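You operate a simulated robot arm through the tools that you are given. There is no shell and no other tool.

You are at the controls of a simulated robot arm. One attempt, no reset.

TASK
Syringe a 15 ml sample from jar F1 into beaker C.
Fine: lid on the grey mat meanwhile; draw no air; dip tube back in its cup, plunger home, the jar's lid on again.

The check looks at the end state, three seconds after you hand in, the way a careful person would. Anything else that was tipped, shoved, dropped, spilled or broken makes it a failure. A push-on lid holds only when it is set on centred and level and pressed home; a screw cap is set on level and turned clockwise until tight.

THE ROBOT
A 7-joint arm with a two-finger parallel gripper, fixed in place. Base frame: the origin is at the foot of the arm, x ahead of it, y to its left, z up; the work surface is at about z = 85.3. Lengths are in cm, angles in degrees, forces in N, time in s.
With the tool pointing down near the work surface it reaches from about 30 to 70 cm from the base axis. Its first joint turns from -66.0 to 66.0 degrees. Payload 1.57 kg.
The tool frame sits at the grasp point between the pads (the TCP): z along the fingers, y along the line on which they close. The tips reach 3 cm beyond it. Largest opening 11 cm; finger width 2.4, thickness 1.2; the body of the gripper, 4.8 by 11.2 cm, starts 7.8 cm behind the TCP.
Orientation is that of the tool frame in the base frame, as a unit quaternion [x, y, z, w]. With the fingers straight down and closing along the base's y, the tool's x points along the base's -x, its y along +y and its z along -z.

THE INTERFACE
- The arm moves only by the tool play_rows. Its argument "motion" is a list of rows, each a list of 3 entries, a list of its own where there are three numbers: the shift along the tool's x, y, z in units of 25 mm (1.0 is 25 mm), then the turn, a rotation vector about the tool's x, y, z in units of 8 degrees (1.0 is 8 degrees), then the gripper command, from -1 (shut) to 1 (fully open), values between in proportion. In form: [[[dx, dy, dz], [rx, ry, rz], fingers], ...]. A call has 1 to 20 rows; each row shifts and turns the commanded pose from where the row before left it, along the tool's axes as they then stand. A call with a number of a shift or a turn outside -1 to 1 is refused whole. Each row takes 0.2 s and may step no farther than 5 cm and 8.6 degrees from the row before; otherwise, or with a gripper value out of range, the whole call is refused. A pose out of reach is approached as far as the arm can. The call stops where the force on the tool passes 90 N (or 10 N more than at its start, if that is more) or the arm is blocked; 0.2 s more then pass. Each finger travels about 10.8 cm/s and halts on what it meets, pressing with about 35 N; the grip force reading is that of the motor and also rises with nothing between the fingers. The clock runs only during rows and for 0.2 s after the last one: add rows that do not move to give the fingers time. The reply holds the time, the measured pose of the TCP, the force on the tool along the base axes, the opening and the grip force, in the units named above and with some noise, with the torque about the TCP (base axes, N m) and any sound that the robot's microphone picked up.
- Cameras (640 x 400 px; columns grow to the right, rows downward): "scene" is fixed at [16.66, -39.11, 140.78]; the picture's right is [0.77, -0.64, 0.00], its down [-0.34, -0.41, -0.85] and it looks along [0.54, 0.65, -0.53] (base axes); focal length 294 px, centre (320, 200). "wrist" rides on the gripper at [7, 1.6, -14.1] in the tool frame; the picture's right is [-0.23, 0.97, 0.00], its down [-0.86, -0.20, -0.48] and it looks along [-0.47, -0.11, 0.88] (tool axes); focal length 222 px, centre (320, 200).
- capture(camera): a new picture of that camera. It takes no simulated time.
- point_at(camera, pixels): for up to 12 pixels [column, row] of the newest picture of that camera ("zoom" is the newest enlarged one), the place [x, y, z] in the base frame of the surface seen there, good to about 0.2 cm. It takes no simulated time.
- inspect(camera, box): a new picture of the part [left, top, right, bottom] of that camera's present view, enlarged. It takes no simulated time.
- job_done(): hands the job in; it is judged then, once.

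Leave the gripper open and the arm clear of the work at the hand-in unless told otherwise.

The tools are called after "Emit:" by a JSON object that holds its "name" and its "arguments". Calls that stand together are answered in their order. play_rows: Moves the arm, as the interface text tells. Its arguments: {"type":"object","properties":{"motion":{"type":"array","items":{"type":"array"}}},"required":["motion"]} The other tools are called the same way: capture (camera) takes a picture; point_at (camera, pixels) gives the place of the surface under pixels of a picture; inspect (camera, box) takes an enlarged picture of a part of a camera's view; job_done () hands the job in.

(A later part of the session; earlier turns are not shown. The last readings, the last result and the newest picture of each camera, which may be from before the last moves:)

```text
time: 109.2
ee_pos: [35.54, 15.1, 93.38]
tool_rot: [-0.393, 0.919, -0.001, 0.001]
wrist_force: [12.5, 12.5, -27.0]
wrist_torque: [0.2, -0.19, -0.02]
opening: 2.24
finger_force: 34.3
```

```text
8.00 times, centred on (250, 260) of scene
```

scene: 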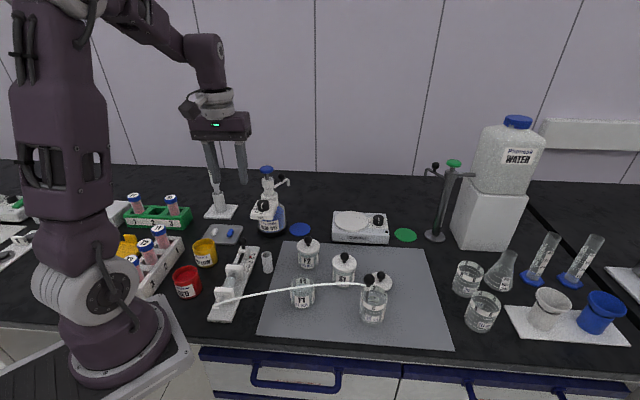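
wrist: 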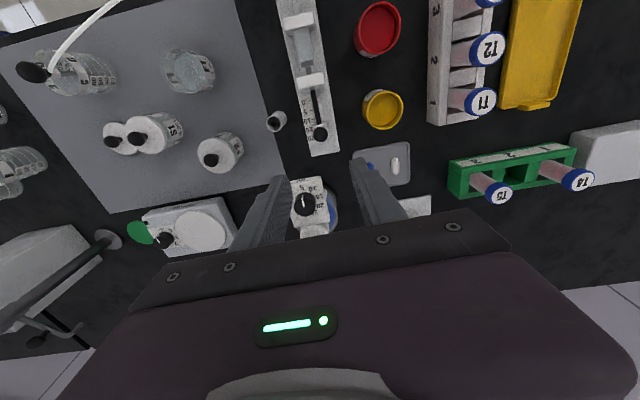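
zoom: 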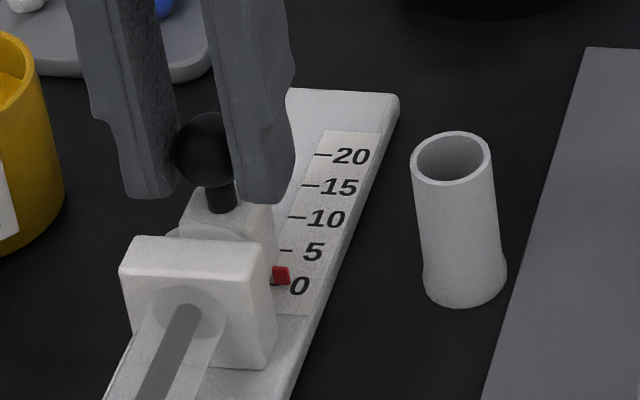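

Axial resistance of 18 N and the pointer back at its original pixel: the plunger is home at 0. I relieve the vertical load and open the fingers.

Emit:
{"name": "play_rows", "arguments": {"motion": [[[0, 0, 0.02], [0, 0, 0], -1], [[0, 0, 0], [0, 0, 0], -1], [[0, 0, 0], [0, 0, 0], -0.55], [[0, 0, 0], [0, 0, 0], -0.35], [[0, 0, 0], [0, 0, 0], -0.09], [[0, 0, 0], [0, 0, 0], -0.09]]}}

Emit:
{"name": "inspect", "arguments": {"camera": "scene", "box": [220, 235, 280, 285]}}

Emit:
{"name": "inspect", "arguments": {"camera": "scene", "box": [335, 245, 415, 330]}}

Emit:
{"name": "inspect", "arguments": {"camera": "wrist", "box": [230, 80, 410, 230]}}

```text
time: 110.6
ee_pos: [35.55, 15.06, 93.35]
tool_rot: [-0.395, 0.919, 0.0, 0.001]
wrist_force: [0.4, 0.6, 0.0]
wrist_torque: [0.01, -0.01, -0.02]
opening: 4.98
finger_force: 0.1
```

```text
8.00 times, centred on (250, 260) of scene
```

zoom: 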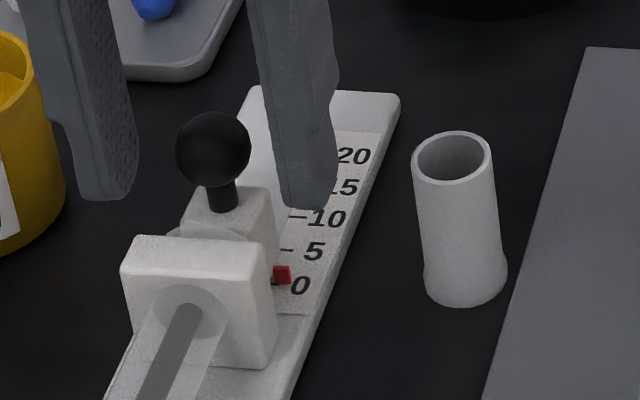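

```text
4.71 times, centred on (375, 288) of scene
```

zoom: 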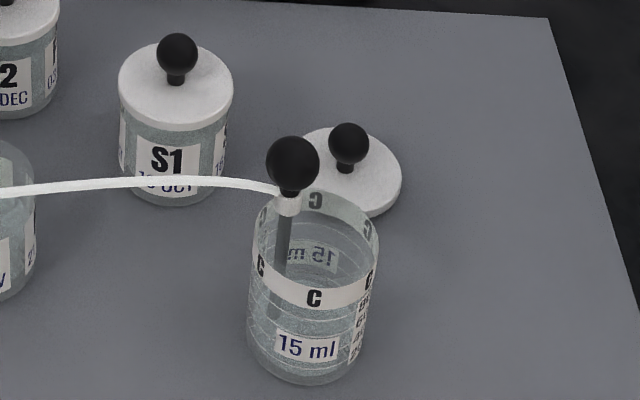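

```text
2.67 times, centred on (320, 155) of wrist
```

zoom: 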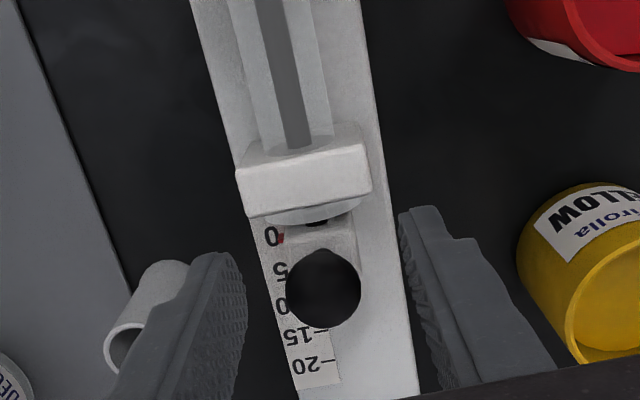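

The plunger is home and beaker C holds the sample. I rise, turn the gripper back, and return above the dip tube in C at (50.45, -13.95).

Emit:
{"name": "play_rows", "arguments": {"motion": [[[0, 0, -0.3], [0, 0, 0], -0.09], [[0, 0, -0.7], [0, 0, 0], -0.09], [[0, 0, -0.95], [0, 0, 0], -0.09], [[0, 0, -0.95], [0, 0, 0], -0.09], [[0, 0, -0.95], [0, 0, 0], -0.09], [[0, 0, -0.95], [0, 0, 0], -0.09], [[0, 0, -0.95], [0, 0, 0], -0.09], [[0, 0, -0.95], [0, 0, 0], -0.09], [[0, 0, -0.78], [0, 0, 0], -0.09], [[0, 0, 0], [0, 0, 0.967], -0.09], [[0, 0, 0], [0, 0, 0.967], -0.09], [[0, 0, 0], [0, 0, 0.967], -0.09], [[0, 0, 0], [0, 0, 0.967], -0.09], [[0, 0, 0], [0, 0, 0.967], -0.09], [[0, 0, 0], [0, 0, 0.967], -0.09], [[0, 0, 0], [0, 0, 0], -0.09]]}}

Emit:
{"name": "play_rows", "arguments": {"motion": [[[-0.25, -0.5, 0], [0, 0, 0], -0.09], [[-0.46, -0.89, 0], [0, 0, 0], -0.09], [[-0.46, -0.89, 0], [0, 0, 0], -0.09], [[-0.46, -0.89, 0], [0, 0, 0], -0.09], [[-0.46, -0.89, 0], [0, 0, 0], -0.09], [[-0.46, -0.89, 0], [0, 0, 0], -0.09], [[-0.46, -0.89, 0], [0, 0, 0], -0.09], [[-0.46, -0.89, 0], [0, 0, 0], -0.09], [[-0.46, -0.89, 0], [0, 0, 0], -0.09], [[-0.46, -0.89, 0], [0, 0, 0], -0.09], [[-0.46, -0.89, 0], [0, 0, 0], -0.09], [[-0.46, -0.89, 0], [0, 0, 0], -0.09], [[-0.46, -0.89, 0], [0, 0, 0], -0.09], [[-0.19, -0.43, 0], [0, 0, 0], -0.09], [[0, 0, 0], [0, 0, 0], -0.09]]}}

Emit:
{"name": "capture", "arguments": {"camera": "wrist"}}

Emit:
{"name": "capture", "arguments": {"camera": "scene"}}

```text
time: 114.0
ee_pos: [35.5, 15.01, 112.11]
tool_rot: [0.001, 1.0, -0.001, 0.001]
wrist_force: [0.3, 0.4, 0.1]
wrist_torque: [-0.01, -0.02, -0.02]
opening: 5.02
finger_force: 0.0
```

```text
time: 117.2
ee_pos: [50.44, -13.94, 112.38]
tool_rot: [0.001, 1.0, 0.0, 0.001]
wrist_force: [0.0, -0.9, 0.7]
wrist_torque: [-0.01, 0.0, 0.01]
opening: 4.99
finger_force: 0.1
```

```text
taken
```

wrist: 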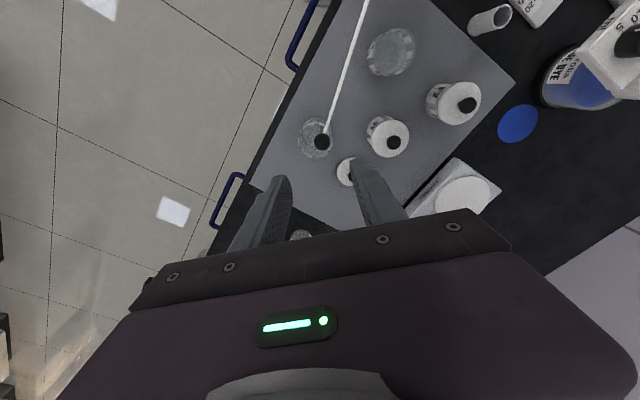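

```text
taken
```

scene: 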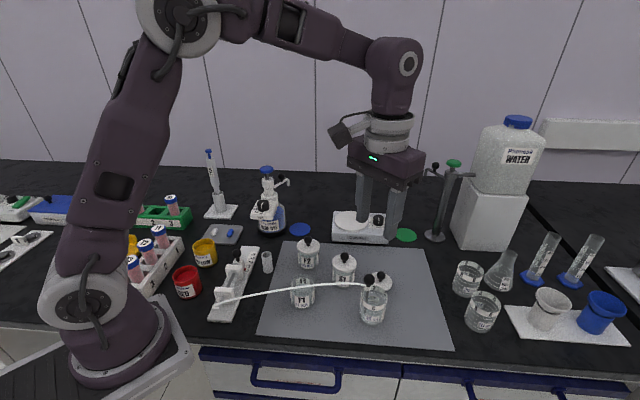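

The ball is at wrist (322,142), centred. I lower to z≈99.5 and check.

Emit:
{"name": "play_rows", "arguments": {"motion": [[[0, 0, 0.4], [0, 0, 0], -0.09], [[0, 0, 0.8], [0, 0, 0], -0.09], [[0, 0, 0.8], [0, 0, 0], -0.09], [[0, 0, 0.8], [0, 0, 0], -0.09], [[0, 0, 0.8], [0, 0, 0], -0.09], [[0, 0, 0.6], [0, 0, 0], -0.09], [[0, 0, 0.5], [0, 0, 0], -0.09], [[0, 0, 0.4], [0, 0, 0], -0.09], [[0, 0, 0], [0, 0, 0], -0.09]]}}

Emit:
{"name": "inspect", "arguments": {"camera": "wrist", "box": [230, 100, 410, 230]}}

```text
time: 119.2
ee_pos: [50.3, -13.99, 99.53]
tool_rot: [0.0, 1.0, 0.0, 0.001]
wrist_force: [-0.3, 0.1, -0.2]
wrist_torque: [-0.01, -0.01, 0.0]
opening: 4.99
finger_force: 0.1
```

```text
3.08 times, centred on (320, 165) of wrist
```

zoom: 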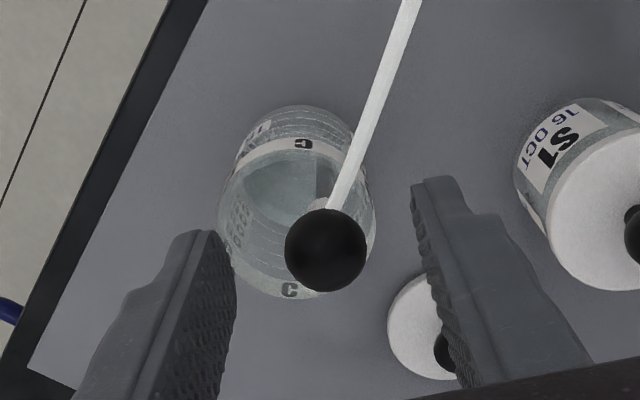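

Centred. I lower 1.1 cm and close on the ball.

Emit:
{"name": "play_rows", "arguments": {"motion": [[[0, 0, 0.22], [0, 0, 0], -0.09], [[0, 0, 0.22], [0, 0, 0], -0.09], [[0, 0, 0], [0, 0, 0], -0.09], [[0, 0, 0], [0, 0, 0], -0.3], [[0, 0, 0], [0, 0, 0], -0.5], [[0, 0, 0], [0, 0, 0], -0.62], [[0, 0, 0], [0, 0, 0], -1], [[0, 0, 0], [0, 0, 0], -1]]}}

Emit:
{"name": "inspect", "arguments": {"camera": "scene", "box": [335, 245, 415, 330]}}

```text
time: 121.0
ee_pos: [50.35, -13.84, 98.3]
tool_rot: [0.001, 1.0, -0.001, 0.001]
wrist_force: [-0.3, 0.7, 0.5]
wrist_torque: [0.02, -0.03, 0.0]
opening: 2.04
finger_force: 34.0
```

```text
4.71 times, centred on (375, 288) of scene
```

zoom: 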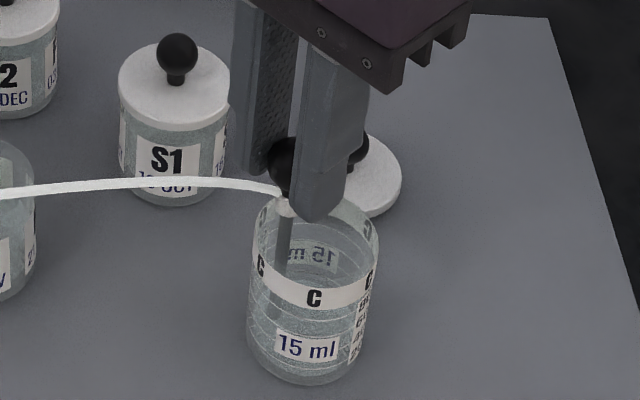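

Gripped. I lift it straight out of the beaker to z≈106 and wait a second above it for any drips.

Emit:
{"name": "play_rows", "arguments": {"motion": [[[0, 0, -0.1], [0, 0, 0], -1], [[0, 0, -0.2], [0, 0, 0], -1], [[0, 0, -0.3], [0, 0, 0], -1], [[0, 0, -0.4], [0, 0, 0], -1], [[0, 0, -0.4], [0, 0, 0], -1], [[0, 0, -0.4], [0, 0, 0], -1], [[0, 0, -0.4], [0, 0, 0], -1], [[0, 0, -0.4], [0, 0, 0], -1], [[0, 0, -0.3], [0, 0, 0], -1], [[0, 0, -0.15], [0, 0, 0], -1], [[0, 0, 0], [0, 0, 0], -1], [[0, 0, 0], [0, 0, 0], -1], [[0, 0, 0], [0, 0, 0], -1], [[0, 0, 0], [0, 0, 0], -1]]}}

Emit:
{"name": "inspect", "arguments": {"camera": "scene", "box": [335, 245, 415, 330]}}

```text
time: 124.0
ee_pos: [50.45, -13.86, 106.0]
tool_rot: [0.0, 1.0, 0.0, 0.001]
wrist_force: [-0.2, 0.4, -0.3]
wrist_torque: [0.02, 0.0, 0.01]
opening: 2.1
finger_force: 34.1
```

```text
4.71 times, centred on (375, 288) of scene
```

zoom: 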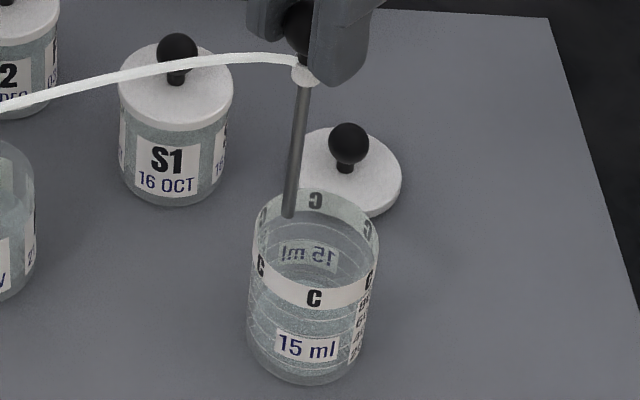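

Out and clean. I carry it back to above its cup at (41.78, 11.8), with the tip at about z 93.5.

Emit:
{"name": "play_rows", "arguments": {"motion": [[[0.06, 0.2, 0], [0, 0, 0], -1], [[0.15, 0.45, 0], [0, 0, 0], -1], [[0.22, 0.65, 0], [0, 0, 0], -1], [[0.24, 0.7, 0], [0, 0, 0], -1], [[0.24, 0.7, 0], [0, 0, 0], -1], [[0.24, 0.7, 0], [0, 0, 0], -1], [[0.24, 0.7, 0], [0, 0, 0], -1], [[0.24, 0.7, 0], [0, 0, 0], -1], [[0.24, 0.7, 0], [0, 0, 0], -1], [[0.24, 0.7, 0], [0, 0, 0], -1], [[0.24, 0.7, 0], [0, 0, 0], -1], [[0.24, 0.7, 0], [0, 0, 0], -1], [[0.24, 0.7, 0], [0, 0, 0], -1], [[0.24, 0.7, 0], [0, 0, 0], -1], [[0.23, 0.68, 0], [0, 0, 0], -1], [[0.12, 0.3, 0], [0, 0, 0], -1], [[0.02, 0.08, 0], [0, 0, 0], -1], [[0, 0, 0], [0, 0, 0], -1], [[0, 0, 0], [0, 0, 0], -1]]}}

Emit:
{"name": "inspect", "arguments": {"camera": "scene", "box": [240, 215, 300, 280]}}

Emit:
{"name": "point_at", "arguments": {"camera": "zoom", "pixels": [[320, 200], [320, 100]]}}

Emit:
{"name": "inspect", "arguments": {"camera": "wrist", "box": [270, 90, 370, 190]}}

```text
time: 128.0
ee_pos: [41.68, 11.14, 105.81]
tool_rot: [0.0, 1.0, -0.001, 0.001]
wrist_force: [0.1, 0.4, -0.7]
wrist_torque: [0.01, 0.01, 0.01]
opening: 2.06
finger_force: 34.0
```

```text
6.15 times, centred on (270, 248) of scene
```

zoom: 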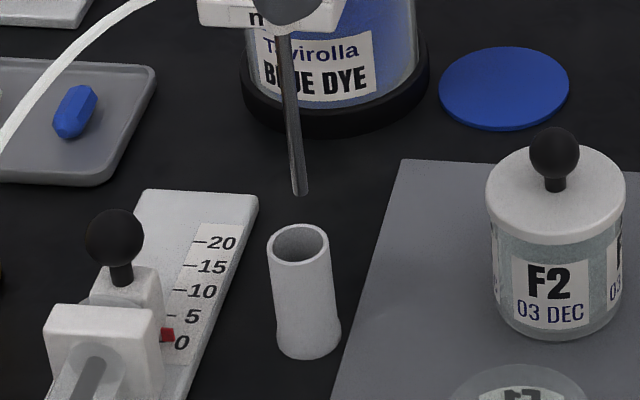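

```text
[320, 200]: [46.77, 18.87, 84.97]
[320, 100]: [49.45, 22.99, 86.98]
```

```text
4.00 times, centred on (320, 140) of wrist
```

zoom: 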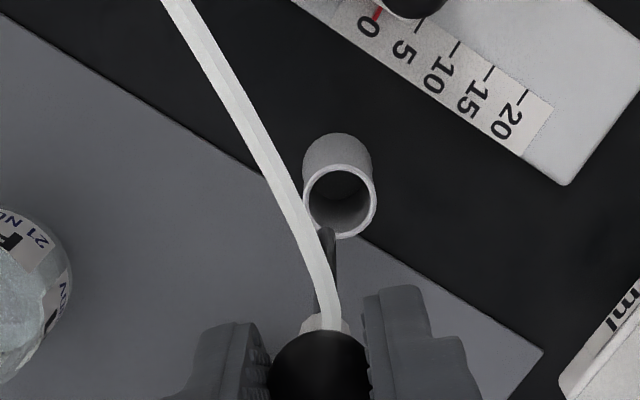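

I'm about 0.6 cm short in y, so I shift +0.25 unit and then measure rod tip against the cup rim.

Emit:
{"name": "play_rows", "arguments": {"motion": [[[-0.03, 0.15, 0], [0, 0, 0], -1], [[0, 0.1, 0], [0, 0, 0], -1], [[0, 0, 0], [0, 0, 0], -1], [[0, 0, 0], [0, 0, 0], -1]]}}

Emit:
{"name": "inspect", "arguments": {"camera": "scene", "box": [250, 225, 290, 270]}}

Emit:
{"name": "inspect", "arguments": {"camera": "wrist", "box": [290, 110, 350, 160]}}

```text
time: 129.0
ee_pos: [41.78, 11.77, 105.83]
tool_rot: [0.0, 1.0, -0.001, 0.001]
wrist_force: [-0.2, -0.3, -0.7]
wrist_torque: [-0.03, -0.02, -0.03]
opening: 2.07
finger_force: 34.6
```

```text
8.89 times, centred on (270, 248) of scene
```

zoom: 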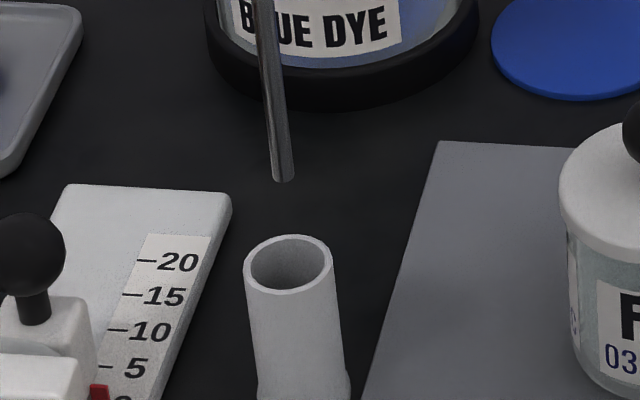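

```text
8.00 times, centred on (320, 135) of wrist
```

zoom: 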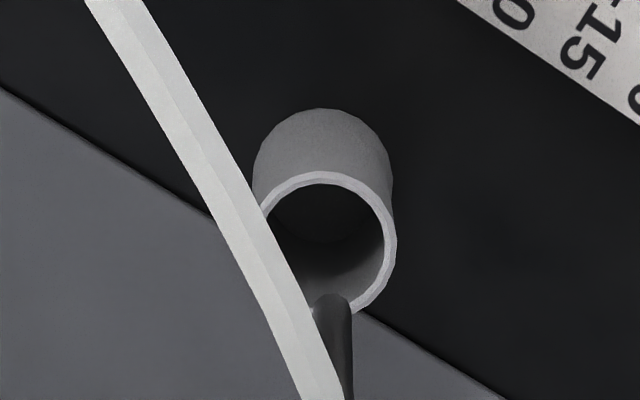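

Emit:
{"name": "point_at", "arguments": {"camera": "zoom", "pixels": [[333, 300], [335, 320], [325, 177], [392, 250], [380, 295], [388, 215], [285, 192], [360, 308], [350, 183], [265, 205]]}}

Emit:
{"name": "inspect", "arguments": {"camera": "scene", "box": [250, 225, 290, 270]}}

Emit:
{"name": "point_at", "arguments": {"camera": "zoom", "pixels": [[284, 178], [280, 150], [270, 80], [290, 238], [247, 270], [332, 262], [293, 292], [265, 245], [320, 245], [265, 288], [320, 283]]}}

```text
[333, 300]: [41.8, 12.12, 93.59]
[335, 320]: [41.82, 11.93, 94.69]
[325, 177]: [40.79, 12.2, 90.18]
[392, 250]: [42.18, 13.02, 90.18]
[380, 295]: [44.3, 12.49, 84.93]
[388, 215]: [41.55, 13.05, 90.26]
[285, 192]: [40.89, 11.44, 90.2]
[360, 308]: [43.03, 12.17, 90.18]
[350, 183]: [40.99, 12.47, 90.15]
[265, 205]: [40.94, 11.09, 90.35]
```

```text
8.89 times, centred on (270, 248) of scene
```

zoom: 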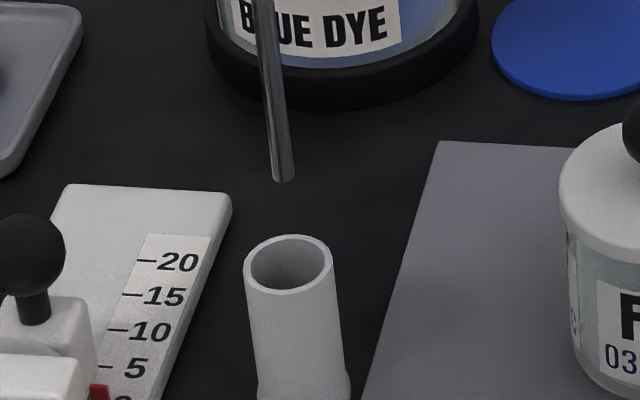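

```text
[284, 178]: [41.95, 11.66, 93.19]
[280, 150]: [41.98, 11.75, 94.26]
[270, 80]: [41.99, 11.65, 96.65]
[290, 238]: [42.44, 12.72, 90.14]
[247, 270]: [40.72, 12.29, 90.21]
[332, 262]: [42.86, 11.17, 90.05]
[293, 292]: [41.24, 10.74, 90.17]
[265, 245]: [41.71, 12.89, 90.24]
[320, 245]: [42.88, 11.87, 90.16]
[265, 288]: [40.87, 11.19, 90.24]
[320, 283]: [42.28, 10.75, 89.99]
```

The cup centre is at (41.87, 11.9) and the rod tip at about (41.95, 11.9): aligned. I lower into the cup, first 5 cm.

Emit:
{"name": "play_rows", "arguments": {"motion": [[[0, 0, 0.2], [0, 0, 0], -1], [[0, 0, 0.3], [0, 0, 0], -1], [[0, 0, 0.3], [0, 0, 0], -1], [[0, 0, 0.3], [0, 0, 0], -1], [[0, 0, 0.3], [0, 0, 0], -1], [[0, 0, 0.3], [0, 0, 0], -1], [[0, 0, 0.2], [0, 0, 0], -1], [[0, 0, 0.1], [0, 0, 0], -1], [[0, 0, 0], [0, 0, 0], -1]]}}

Emit:
{"name": "inspect", "arguments": {"camera": "scene", "box": [245, 225, 295, 275]}}

Emit:
{"name": "inspect", "arguments": {"camera": "wrist", "box": [270, 90, 370, 190]}}

```text
time: 131.0
ee_pos: [41.83, 11.98, 100.85]
tool_rot: [0.0, 1.0, -0.001, 0.001]
wrist_force: [0.3, 0.5, -0.5]
wrist_torque: [0.0, 0.02, 0.0]
opening: 2.06
finger_force: 34.3
```

```text
8.00 times, centred on (270, 250) of scene
```

zoom: 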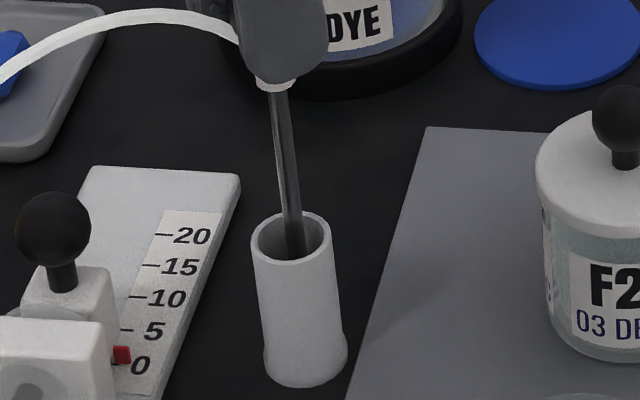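

```text
4.00 times, centred on (320, 140) of wrist
```

zoom: 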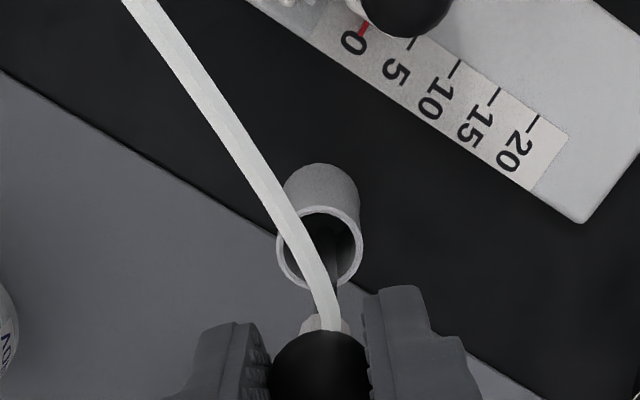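

The rod is inside the cup with no contact force. I go down 2.3 cm more, then feel for the bottom.

Emit:
{"name": "play_rows", "arguments": {"motion": [[[0, 0, 0.25], [0, 0, 0], -1], [[0, 0, 0.25], [0, 0, 0], -1], [[0, 0, 0.25], [0, 0, 0], -1], [[0, 0, 0.15], [0, 0, 0], -1], [[0, 0, 0.04], [0, 0, 0], -1], [[0, 0, 0], [0, 0, 0], -1]]}}

```text
time: 132.4
ee_pos: [41.8, 11.85, 98.59]
tool_rot: [0.001, 1.0, 0.0, 0.002]
wrist_force: [1.1, 0.6, 0.4]
wrist_torque: [0.02, 0.0, 0.01]
opening: 2.05
finger_force: 34.2
```

Emit:
{"name": "play_rows", "arguments": {"motion": [[[0, 0, 0.06], [0, 0, 0], -1], [[0, 0, 0.06], [0, 0, 0], -1], [[0, 0, 0.04], [0, 0, 0], -1], [[0, 0, 0], [0, 0, 0], -1]]}}

```text
time: 133.4
ee_pos: [41.79, 11.9, 98.13]
tool_rot: [0.0, 1.0, -0.001, 0.001]
wrist_force: [-3.5, -0.1, 20.0]
wrist_torque: [0.01, 0.35, 0.05]
opening: 2.06
finger_force: 34.6
```

Bottom felt at z≈98.15, the same height as at the start. I ease up 1 mm and release gradually.

Emit:
{"name": "play_rows", "arguments": {"motion": [[[0, 0, -0.05], [0, 0, 0], -1], [[0, 0, 0], [0, 0, 0], -0.6], [[0, 0, 0], [0, 0, 0], -0.53], [[0, 0, 0], [0, 0, 0], -0.4], [[0, 0, 0], [0, 0, 0], -0.25], [[0, 0, 0], [0, 0, 0], -0.09], [[0, 0, 0], [0, 0, 0], -0.09], [[0, 0, 0], [0, 0, 0], -0.09]]}}

Emit:
{"name": "inspect", "arguments": {"camera": "scene", "box": [245, 225, 295, 275]}}

Emit:
{"name": "inspect", "arguments": {"camera": "wrist", "box": [230, 100, 410, 230]}}

```text
time: 135.2
ee_pos: [41.84, 11.82, 98.37]
tool_rot: [0.001, 1.0, -0.001, 0.0]
wrist_force: [-0.4, 0.6, -0.4]
wrist_torque: [-0.01, 0.01, -0.01]
opening: 5.0
finger_force: 0.0
```

```text
8.00 times, centred on (270, 250) of scene
```

zoom: 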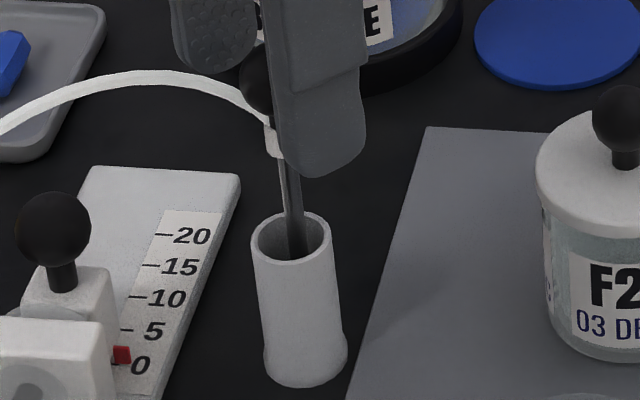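

```text
3.08 times, centred on (320, 165) of wrist
```

zoom: 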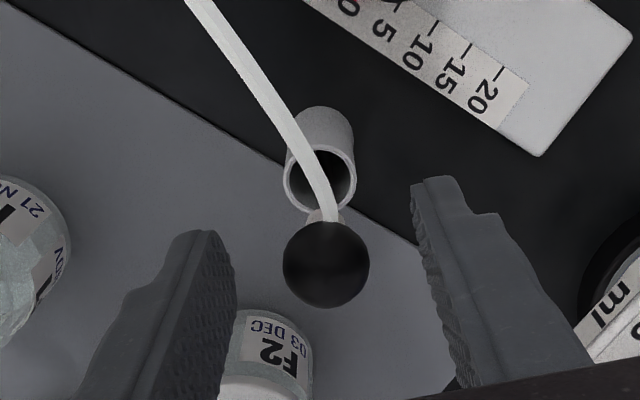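

The dip tube is back in its cup. I rise and move to above the lid at (60.05, -9.95).

Emit:
{"name": "play_rows", "arguments": {"motion": [[[0, 0, -0.3], [0, 0, 0], -0.09], [[0, 0, -0.6], [0, 0, 0], -0.09], [[0, 0, -0.9], [0, 0, 0], -0.09], [[0, 0, -0.9], [0, 0, 0], -0.09], [[0, 0, -0.9], [0, 0, 0], -0.09], [[0, 0, -0.9], [0, 0, 0], -0.09], [[0, 0, -0.9], [0, 0, 0], -0.09], [[0, 0, 0], [0, 0, 0], -0.09]]}}

Emit:
{"name": "play_rows", "arguments": {"motion": [[[-0.3, -0.37, 0], [0, 0, 0], -0.09], [[-0.65, -0.77, 0], [0, 0, 0], -0.09], [[-0.65, -0.77, 0], [0, 0, 0], -0.09], [[-0.65, -0.77, 0], [0, 0, 0], -0.09], [[-0.65, -0.77, 0], [0, 0, 0], -0.09], [[-0.65, -0.77, 0], [0, 0, 0], -0.09], [[-0.65, -0.77, 0], [0, 0, 0], -0.09], [[-0.65, -0.77, 0], [0, 0, 0], -0.09], [[-0.65, -0.77, 0], [0, 0, 0], -0.09], [[-0.65, -0.77, 0], [0, 0, 0], -0.09], [[-0.65, -0.77, 0], [0, 0, 0], -0.09], [[-0.5, -0.64, 0], [0, 0, 0], -0.09], [[0, 0, 0], [0, 0, 0], -0.09]]}}

Emit:
{"name": "capture", "arguments": {"camera": "wrist"}}

Emit:
{"name": "capture", "arguments": {"camera": "scene"}}

```text
time: 137.0
ee_pos: [41.72, 12.03, 111.84]
tool_rot: [0.001, 1.0, -0.001, 0.001]
wrist_force: [-0.8, -0.3, 0.2]
wrist_torque: [-0.04, 0.01, -0.03]
opening: 5.01
finger_force: 0.0
```

```text
time: 139.8
ee_pos: [60.15, -10.04, 111.81]
tool_rot: [0.0, 1.0, -0.001, 0.001]
wrist_force: [0.5, 0.3, 0.3]
wrist_torque: [-0.03, -0.01, 0.03]
opening: 5.02
finger_force: 0.0
```

```text
taken
```

wrist: 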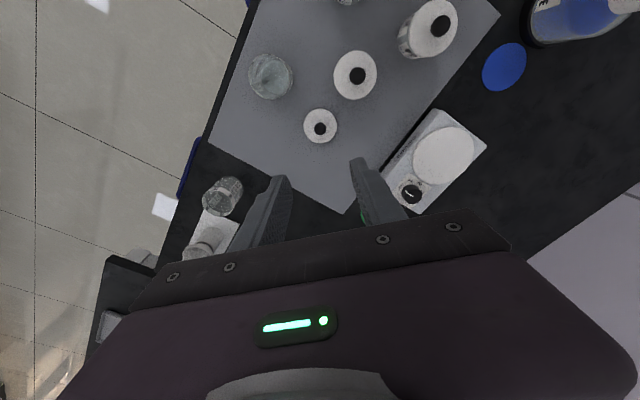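

```text
taken
```

scene: 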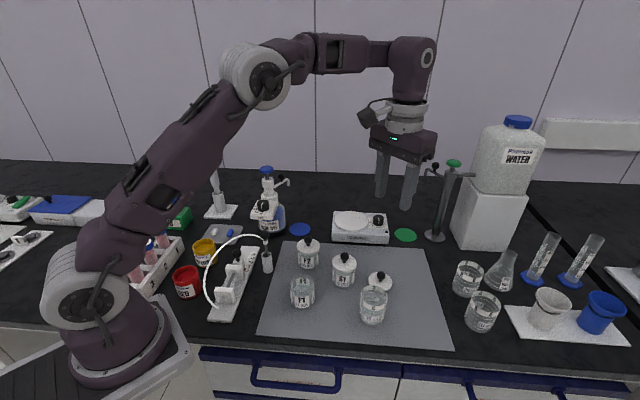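

The lid's knob is at wrist (320,128), centred. I lower to z≈91 and check centring.

Emit:
{"name": "play_rows", "arguments": {"motion": [[[0, 0, 0.4], [0, 0, 0], -0.09], [[0, 0, 0.8], [0, 0, 0], -0.09], [[0, 0, 0.95], [0, 0, 0], -0.09], [[0, 0, 0.95], [0, 0, 0], -0.09], [[0, 0, 0.95], [0, 0, 0], -0.09], [[0, 0, 0.95], [0, 0, 0], -0.09], [[0, 0, 0.95], [0, 0, 0], -0.09], [[0, 0, 0.9], [0, 0, 0], -0.09], [[0, 0, 0.7], [0, 0, 0], -0.09], [[0, 0, 0.5], [0, 0, 0], -0.09], [[0, 0, 0.3], [0, 0, 0], -0.09], [[0, 0, 0], [0, 0, 0], -0.09]]}}

Emit:
{"name": "inspect", "arguments": {"camera": "wrist", "box": [230, 100, 410, 230]}}

```text
time: 142.4
ee_pos: [59.97, -9.99, 90.98]
tool_rot: [0.001, 1.0, -0.001, 0.001]
wrist_force: [0.4, -0.5, -0.2]
wrist_torque: [0.0, -0.02, 0.0]
opening: 5.0
finger_force: 0.1
```

```text
3.08 times, centred on (320, 165) of wrist
```

zoom: 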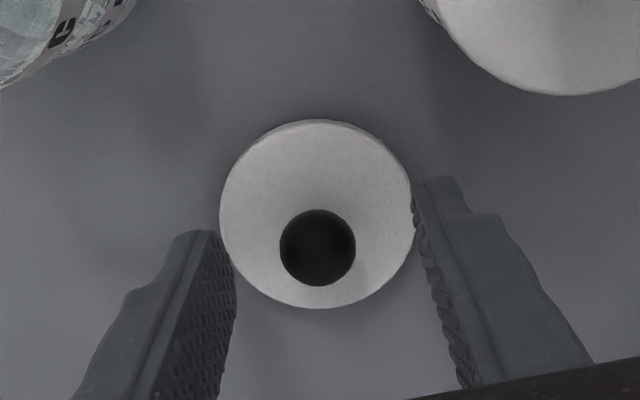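

Centred within 2 mm. I shift -0.05, lower the last centimetre and close on the knob.

Emit:
{"name": "play_rows", "arguments": {"motion": [[[0, -0.05, 0.2], [0, 0, 0], -0.09], [[0, 0, 0.2], [0, 0, 0], -0.09], [[0, 0, 0], [0, 0, 0], -0.09], [[0, 0, 0], [0, 0, 0], -0.3], [[0, 0, 0], [0, 0, 0], -0.5], [[0, 0, 0], [0, 0, 0], -0.65], [[0, 0, 0], [0, 0, 0], -1], [[0, 0, 0], [0, 0, 0], -1]]}}

Emit:
{"name": "inspect", "arguments": {"camera": "wrist", "box": [230, 100, 410, 230]}}

```text
time: 144.2
ee_pos: [60.06, -10.1, 89.81]
tool_rot: [0.0, 1.0, -0.001, 0.001]
wrist_force: [-0.3, 0.1, -0.6]
wrist_torque: [0.03, 0.01, -0.02]
opening: 1.76
finger_force: 32.5
```

```text
3.08 times, centred on (320, 165) of wrist
```

zoom: 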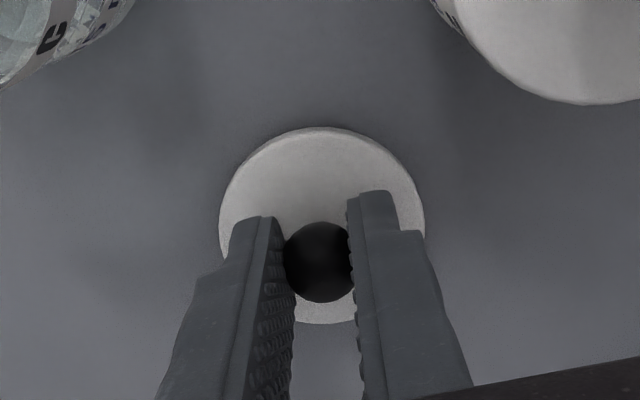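

Gripped at the same opening as before. I lift the lid to z≈104 and carry it back over F1.

Emit:
{"name": "play_rows", "arguments": {"motion": [[[0, 0, -0.2], [0, 0, 0], -1], [[0, 0, -0.4], [0, 0, 0], -1], [[0, 0, -0.7], [0, 0, 0], -1], [[0, 0, -0.9], [0, 0, 0], -1], [[0, 0, -0.9], [0, 0, 0], -1], [[0, 0, -0.9], [0, 0, 0], -1], [[0, 0, -0.9], [0, 0, 0], -1], [[0, 0, -0.7], [0, 0, 0], -1], [[0, 0, 0], [0, 0, 0], -1]]}}

Emit:
{"name": "play_rows", "arguments": {"motion": [[[0.3, 0.14, 0], [0, 0, 0], -1], [[0.6, 0.27, 0], [0, 0, 0], -1], [[0.7, 0.31, 0], [0, 0, 0], -1], [[0.7, 0.31, 0], [0, 0, 0], -1], [[0.7, 0.31, 0], [0, 0, 0], -1], [[0.7, 0.31, 0], [0, 0, 0], -1], [[0.7, 0.31, 0], [0, 0, 0], -1], [[0.7, 0.31, 0], [0, 0, 0], -1], [[0.7, 0.31, 0], [0, 0, 0], -1], [[0.7, 0.31, 0], [0, 0, 0], -1], [[0.5, 0.28, 0], [0, 0, 0], -1], [[0, 0, 0], [0, 0, 0], -1], [[0, 0, 0], [0, 0, 0], -1]]}}

Emit:
{"name": "inspect", "arguments": {"camera": "scene", "box": [265, 235, 345, 315]}}

Emit:
{"name": "capture", "arguments": {"camera": "wrist"}}

```text
time: 146.2
ee_pos: [60.06, -9.93, 104.07]
tool_rot: [0.0, 1.0, 0.0, 0.001]
wrist_force: [0.0, 0.6, -0.9]
wrist_torque: [0.01, -0.02, -0.04]
opening: 1.73
finger_force: 32.5
```

```text
time: 149.0
ee_pos: [42.5, -2.03, 103.95]
tool_rot: [0.0, 1.0, -0.001, 0.002]
wrist_force: [-0.1, -0.4, -1.0]
wrist_torque: [-0.01, 0.01, 0.01]
opening: 1.73
finger_force: 32.5
```

```text
5.00 times, centred on (305, 275) of scene
```

zoom: 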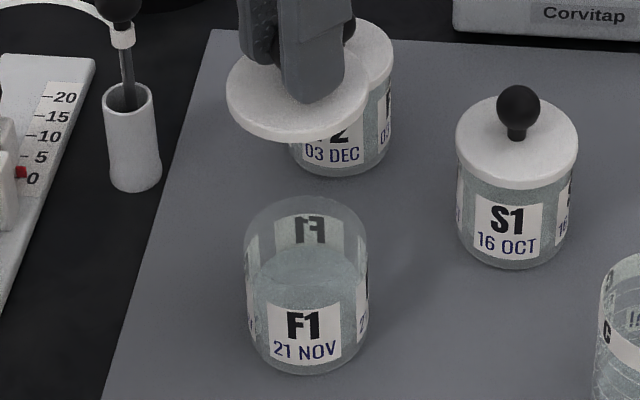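

```text
taken
```

wrist: 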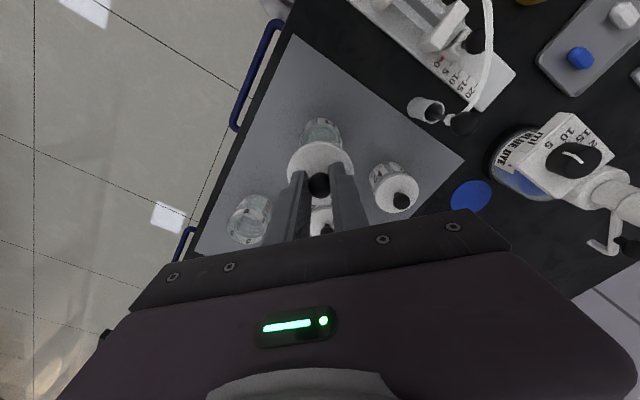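

The lid hangs level. I lower to 1 cm above the jar (z≈96.25) and compare with the earlier view at the same height.

Emit:
{"name": "play_rows", "arguments": {"motion": [[[0, 0, 0.3], [0, 0, 0], -1], [[0, 0, 0.5], [0, 0, 0], -1], [[0, 0, 0.6], [0, 0, 0], -1], [[0, 0, 0.6], [0, 0, 0], -1], [[0, 0, 0.5], [0, 0, 0], -1], [[0, 0, 0.35], [0, 0, 0], -1], [[0, 0, 0.2], [0, 0, 0], -1], [[0, 0, 0], [0, 0, 0], -1], [[0, 0, 0], [0, 0, 0], -1]]}}

Emit:
{"name": "inspect", "arguments": {"camera": "scene", "box": [260, 240, 345, 315]}}

Emit:
{"name": "inspect", "arguments": {"camera": "wrist", "box": [230, 120, 410, 230]}}

```text
time: 151.0
ee_pos: [42.49, -2.06, 96.16]
tool_rot: [-0.001, 1.0, 0.0, 0.001]
wrist_force: [0.0, 0.4, 0.0]
wrist_torque: [-0.01, -0.02, -0.01]
opening: 1.73
finger_force: 32.4
```

```text
5.33 times, centred on (302, 278) of scene
```

zoom: 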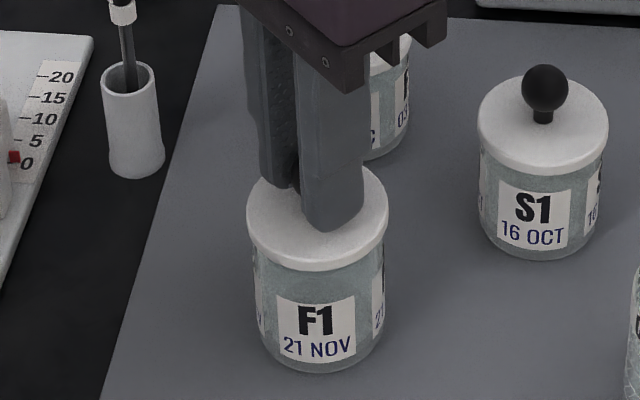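

```text
3.56 times, centred on (320, 175) of wrist
```

zoom: 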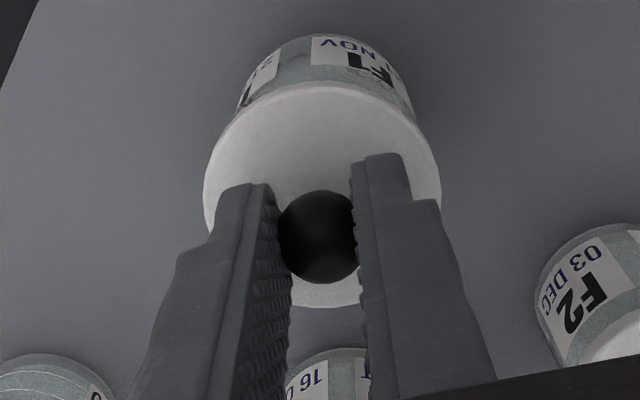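

Lid and jar line up with the earlier picture within about 0.5 mm. I nudge -0.5 mm in y and lower slowly onto the rim.

Emit:
{"name": "play_rows", "arguments": {"motion": [[[0, -0.02, 0.08], [0, 0, 0], -1], [[0, 0, 0.08], [0, 0, 0], -1], [[0, 0, 0.08], [0, 0, 0], -1], [[0, 0, 0.04], [0, 0, 0], -1], [[0, 0, 0], [0, 0, 0], -1]]}}

Emit:
{"name": "inspect", "arguments": {"camera": "scene", "box": [260, 240, 345, 315]}}

```text
time: 152.2
ee_pos: [42.55, -2.13, 95.42]
tool_rot: [0.0, 1.0, -0.002, 0.001]
wrist_force: [0.4, -0.2, -0.7]
wrist_torque: [0.02, 0.01, 0.0]
opening: 1.75
finger_force: 32.5
```

```text
5.33 times, centred on (302, 278) of scene
```

zoom: 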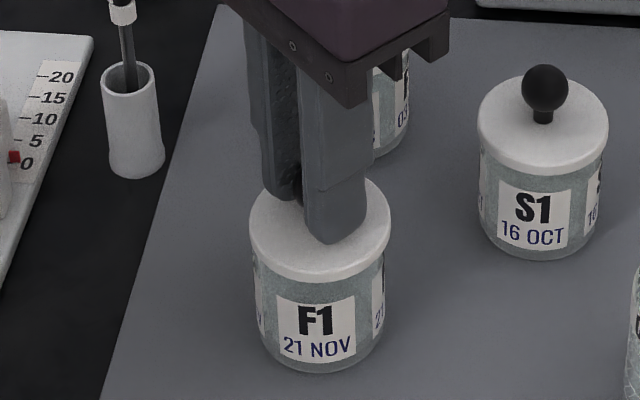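

Almost on the rim. I go down in millimetre steps and watch the force and sound.

Emit:
{"name": "play_rows", "arguments": {"motion": [[[0, 0, 0.04], [0, 0, 0], -1], [[0, 0, 0.04], [0, 0, 0], -1], [[0, 0, 0], [0, 0, 0], -1]]}}

```text
time: 153.0
ee_pos: [42.49, -2.14, 95.43]
tool_rot: [0.0, 1.0, 0.0, 0.001]
wrist_force: [0.1, -0.4, 0.0]
wrist_torque: [0.02, -0.01, -0.04]
opening: 1.75
finger_force: 32.2
```

Emit:
{"name": "play_rows", "arguments": {"motion": [[[0, 0, 0.04], [0, 0, 0], -1], [[0, 0, 0.04], [0, 0, 0], -1], [[0, 0, 0], [0, 0, 0], -1]]}}

Emit:
{"name": "inspect", "arguments": {"camera": "scene", "box": [260, 240, 345, 315]}}

```text
time: 153.8
ee_pos: [42.62, -2.17, 95.2]
tool_rot: [0.0, 1.0, -0.001, 0.001]
wrist_force: [-4.3, 3.6, 41.7]
wrist_torque: [0.11, 0.09, 0.03]
opening: 1.75
finger_force: 32.1
```

```text
5.33 times, centred on (302, 278) of scene
```

zoom: 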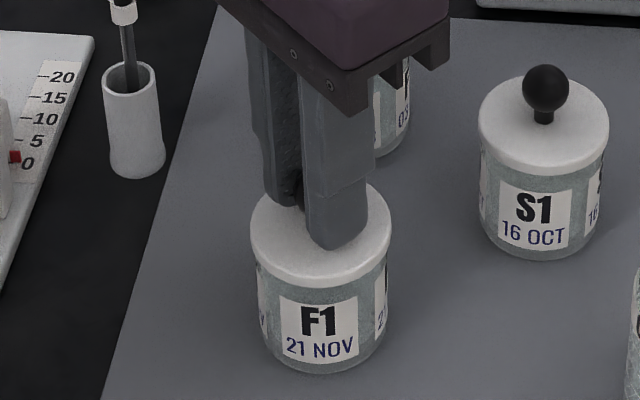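

Contact with 42 N, no snap yet. I press a little further.

Emit:
{"name": "play_rows", "arguments": {"motion": [[[0, 0, 0.04], [0, 0, 0], -1], [[0, 0, 0], [0, 0, 0], -1]]}}

Emit:
{"name": "inspect", "arguments": {"camera": "scene", "box": [280, 260, 325, 315]}}

```text
time: 154.4
ee_pos: [42.56, -2.2, 94.97]
tool_rot: [0.001, 1.0, 0.0, 0.002]
wrist_force: [-0.5, 2.5, 39.0]
wrist_torque: [0.08, -0.19, 0.0]
opening: 1.75
finger_force: 32.5
```

```text
7.27 times, centred on (302, 288) of scene
```

zoom: 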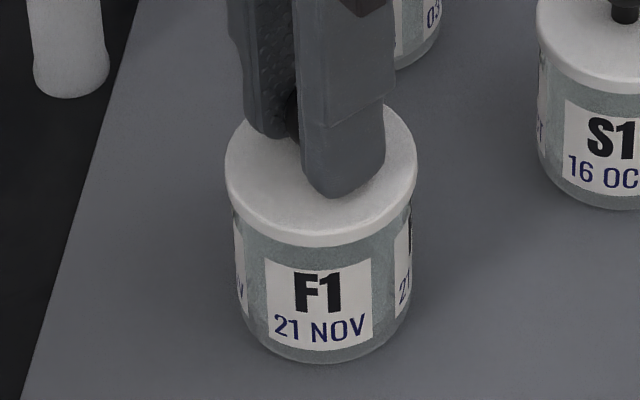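

The grip starts to slip at about 40 N, and the lid looks seated but no click was heard. I'll release the knob and press from above with closed fingertips instead. First I unload 1 mm and open.

Emit:
{"name": "play_rows", "arguments": {"motion": [[[0, 0, -0.04], [0, 0, 0], -1], [[0, 0, 0], [0, 0, 0], -0.5], [[0, 0, 0], [0, 0, 0], -0.2], [[0, 0, 0], [0, 0, 0], -0.09], [[0, 0, 0], [0, 0, 0], -0.09]]}}

Emit:
{"name": "inspect", "arguments": {"camera": "scene", "box": [280, 260, 325, 315]}}

Emit:
{"name": "inspect", "arguments": {"camera": "wrist", "box": [230, 120, 410, 230]}}

```text
time: 155.6
ee_pos: [42.55, -2.18, 95.14]
tool_rot: [0.0, 1.0, -0.001, 0.001]
wrist_force: [0.5, -1.0, -0.2]
wrist_torque: [0.0, 0.02, 0.0]
opening: 5.01
finger_force: 0.0
heard: snap
```

```text
7.27 times, centred on (302, 288) of scene
```

zoom: 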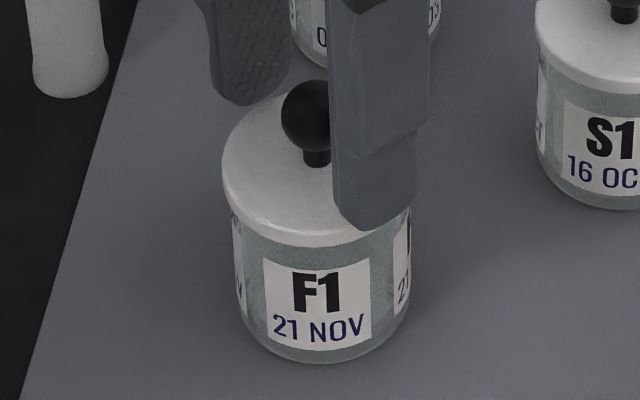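

```text
3.56 times, centred on (320, 175) of wrist
```

zoom: 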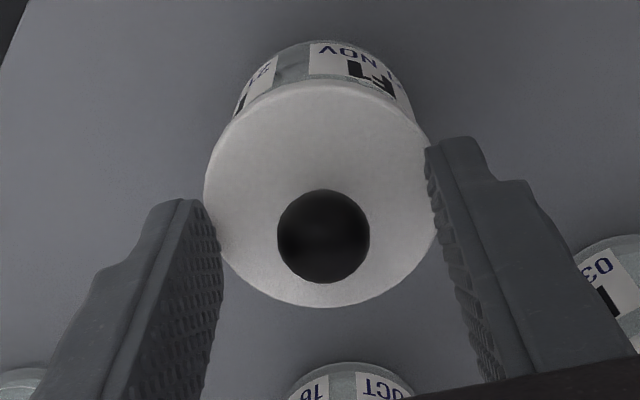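

A "snap" was heard on release, so the lid seems to have caught on. To be sure it's home and level, I rise, close the fingers and press gently on top of the knob.

Emit:
{"name": "play_rows", "arguments": {"motion": [[[0, 0, -0.3], [0, 0, 0], -0.09], [[0, 0, -0.6], [0, 0, 0], -0.09], [[0, 0, -0.7], [0, 0, 0], -0.09], [[0, 0, -0.4], [0, 0, 0], -0.5], [[0, 0, 0], [0, 0, 0], -1], [[0, 0, 0], [0, 0, 0], -1], [[0, 0, 0], [0, 0, 0], -1]]}}

Emit:
{"name": "inspect", "arguments": {"camera": "scene", "box": [270, 240, 340, 315]}}

Emit:
{"name": "inspect", "arguments": {"camera": "wrist", "box": [230, 90, 410, 230]}}

```text
time: 157.2
ee_pos: [42.44, -2.14, 100.09]
tool_rot: [0.0, 1.0, 0.001, 0.001]
wrist_force: [-0.3, -0.1, 0.7]
wrist_torque: [0.01, 0.01, -0.01]
opening: 0.01
finger_force: 21.5
```

```text
5.33 times, centred on (305, 278) of scene
```

zoom: 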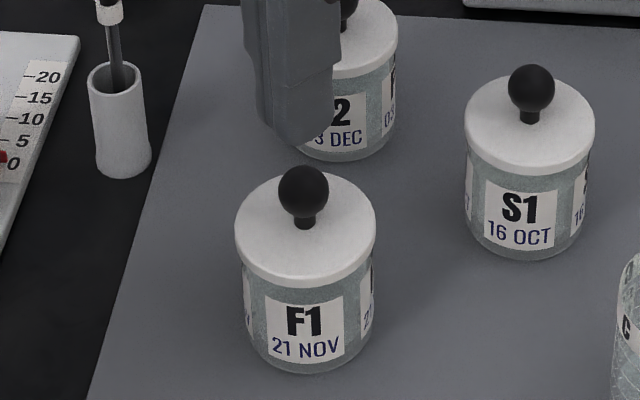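

```text
2.86 times, centred on (320, 160) of wrist
```

zoom: 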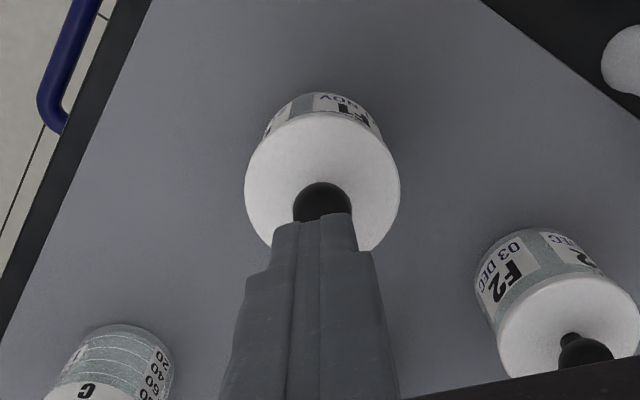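

The lid sits level and centred on F1. With the fingers closed above the knob, I lower to near contact and then press in small steps.

Emit:
{"name": "play_rows", "arguments": {"motion": [[[0, 0, 0.3], [0, 0, 0], -1], [[0, 0, 0.3], [0, 0, 0], -1], [[0, 0, 0.2], [0, 0, 0], -1], [[0, 0, 0.08], [0, 0, 0], -1], [[0, 0, 0], [0, 0, 0], -1]]}}

Emit:
{"name": "play_rows", "arguments": {"motion": [[[0, 0, 0.04], [0, 0, 0], -1], [[0, 0, 0.04], [0, 0, 0], -1], [[0, 0, 0.04], [0, 0, 0], -1], [[0, 0, 0], [0, 0, 0], -1]]}}

```text
time: 158.4
ee_pos: [42.51, -2.1, 97.82]
tool_rot: [-0.001, 1.0, -0.001, 0.001]
wrist_force: [-0.1, -0.4, 0.3]
wrist_torque: [0.01, 0.02, 0.02]
opening: 0.0
finger_force: 21.9
```

```text
time: 159.4
ee_pos: [42.45, -2.25, 97.52]
tool_rot: [0.001, 1.0, 0.0, 0.002]
wrist_force: [0.4, -0.3, -0.4]
wrist_torque: [-0.01, -0.01, -0.02]
opening: 0.01
finger_force: 21.2
```

Emit:
{"name": "play_rows", "arguments": {"motion": [[[0, 0, 0.03], [0, 0, 0], -1], [[0, 0, 0.03], [0, 0, 0], -1], [[0, 0, 0], [0, 0, 0], -1]]}}

```text
time: 160.2
ee_pos: [42.63, -2.04, 97.41]
tool_rot: [0.0, 1.0, -0.001, 0.0]
wrist_force: [0.3, -0.3, 2.2]
wrist_torque: [-0.01, -0.05, -0.02]
opening: 0.0
finger_force: 21.7
```

Just touching (2 N at z≈97.41). I press on gently in half-millimetre steps.

Emit:
{"name": "play_rows", "arguments": {"motion": [[[0, 0, 0.02], [0, 0, 0], -1], [[0, 0, 0.02], [0, 0, 0], -1], [[0, 0, 0], [0, 0, 0], -1]]}}

```text
time: 161.0
ee_pos: [42.4, -2.0, 97.41]
tool_rot: [0.001, 1.0, -0.001, 0.001]
wrist_force: [-2.8, -3.1, 14.6]
wrist_torque: [-0.05, 0.01, 0.02]
opening: 0.0
finger_force: 21.7
```

Emit:
{"name": "play_rows", "arguments": {"motion": [[[0, 0, 0.02], [0, 0, 0], -1], [[0, 0, 0.02], [0, 0, 0], -1], [[0, 0, 0], [0, 0, 0], -1]]}}

Emit:
{"name": "inspect", "arguments": {"camera": "scene", "box": [280, 260, 325, 315]}}

```text
time: 161.8
ee_pos: [42.46, -2.22, 97.37]
tool_rot: [0.0, 1.0, 0.0, 0.001]
wrist_force: [-1.8, -1.1, 33.9]
wrist_torque: [0.0, -0.01, 0.0]
opening: 0.0
finger_force: 21.2
```

```text
7.27 times, centred on (302, 288) of scene
```

zoom: 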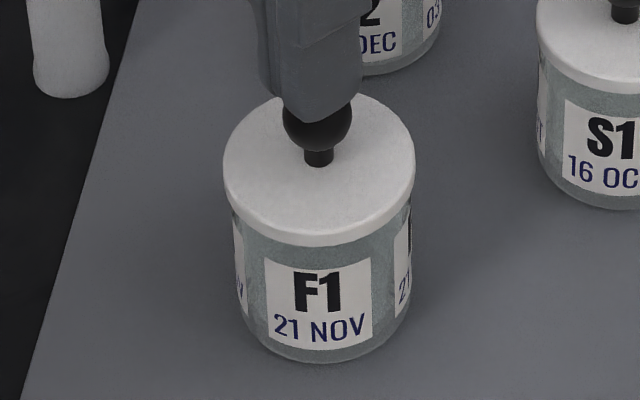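

Firm at 34 N with no further travel, and the lid is level. One last small press to about 45 N, then I back off.

Emit:
{"name": "play_rows", "arguments": {"motion": [[[0, 0, 0.025], [0, 0, 0], -1], [[0, 0, 0], [0, 0, 0], -1]]}}

Emit:
{"name": "play_rows", "arguments": {"motion": [[[0, 0, -0.1], [0, 0, 0], -1], [[0, 0, -0.3], [0, 0, 0], -1], [[0, 0, -0.7], [0, 0, 0], -1], [[0, 0, -0.9], [0, 0, 0], -1], [[0, 0, -0.9], [0, 0, 0], -0.6], [[0, 0, -0.9], [0, 0, 0], -0.2], [[0, 0, -0.9], [0, 0, 0], 0.2], [[0, 0, -0.9], [0, 0, 0], 0.6], [[0, 0, -0.9], [0, 0, 0], 1], [[0, 0, -0.9], [0, 0, 0], 1], [[0, 0, -0.5], [0, 0, 0], 1], [[0, 0, 0], [0, 0, 0], 1]]}}

Emit:
{"name": "capture", "arguments": {"camera": "scene"}}

Emit:
{"name": "capture", "arguments": {"camera": "wrist"}}

Emit:
{"name": "inspect", "arguments": {"camera": "scene", "box": [280, 260, 325, 315]}}

Emit:
{"name": "inspect", "arguments": {"camera": "scene", "box": [200, 225, 290, 325]}}

Emit:
{"name": "inspect", "arguments": {"camera": "scene", "box": [335, 245, 415, 330]}}

```text
time: 162.4
ee_pos: [42.59, -2.08, 97.32]
tool_rot: [0.0, 1.0, -0.001, 0.002]
wrist_force: [-0.9, 0.6, 55.6]
wrist_torque: [0.03, -0.03, 0.01]
opening: 0.0
finger_force: 21.5
```

```text
time: 165.0
ee_pos: [42.47, -2.04, 117.04]
tool_rot: [0.0, 1.0, 0.0, 0.001]
wrist_force: [1.0, 0.3, 0.7]
wrist_torque: [-0.02, 0.0, -0.01]
opening: 11.01
finger_force: 0.1
```

```text
taken
```

scene: 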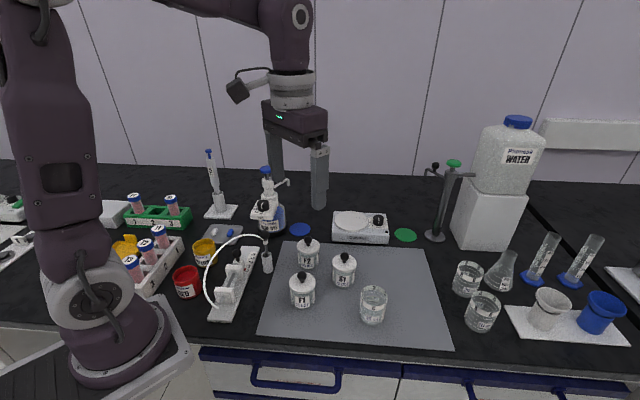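

```text
taken
```

wrist: 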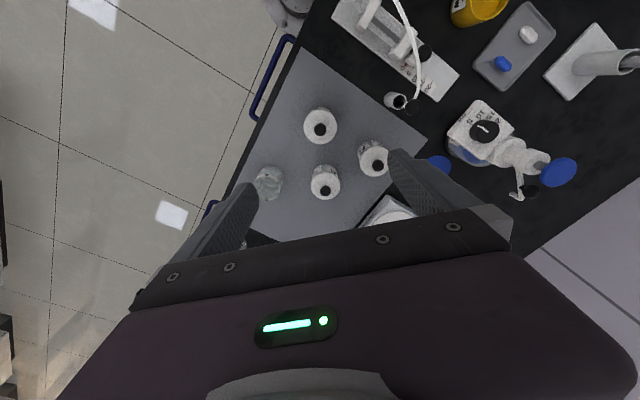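

```text
7.27 times, centred on (302, 288) of scene
```

zoom: 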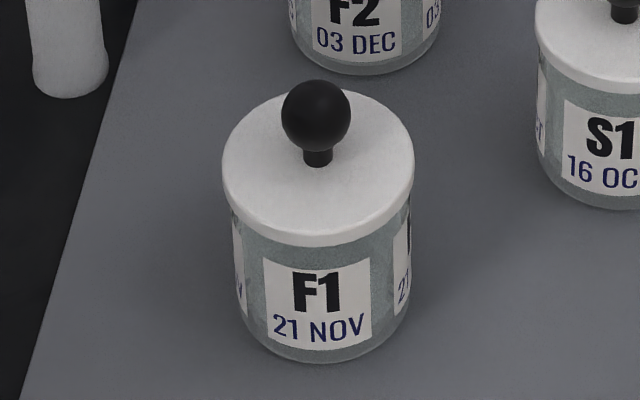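

```text
4.00 times, centred on (245, 275) of scene
```

zoom: 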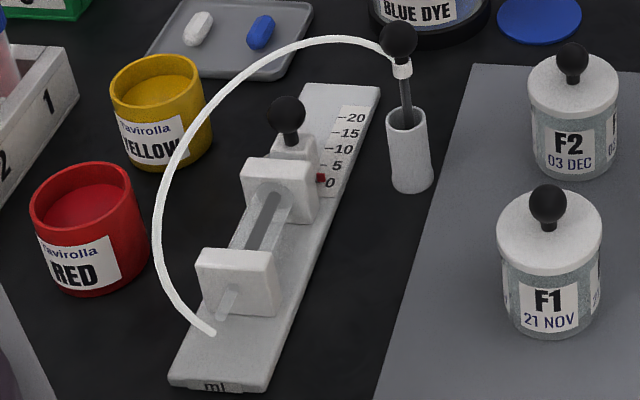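

```text
4.71 times, centred on (375, 288) of scene
```

zoom: 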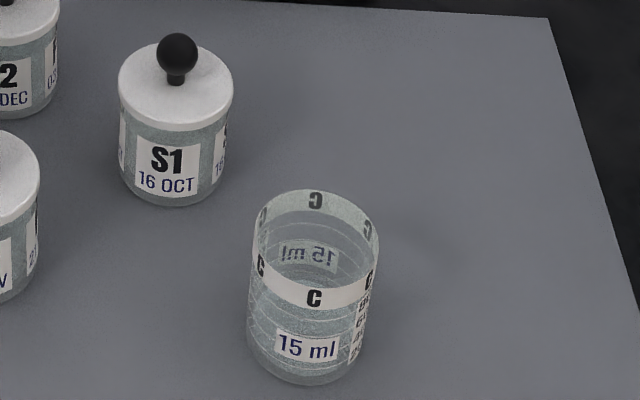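

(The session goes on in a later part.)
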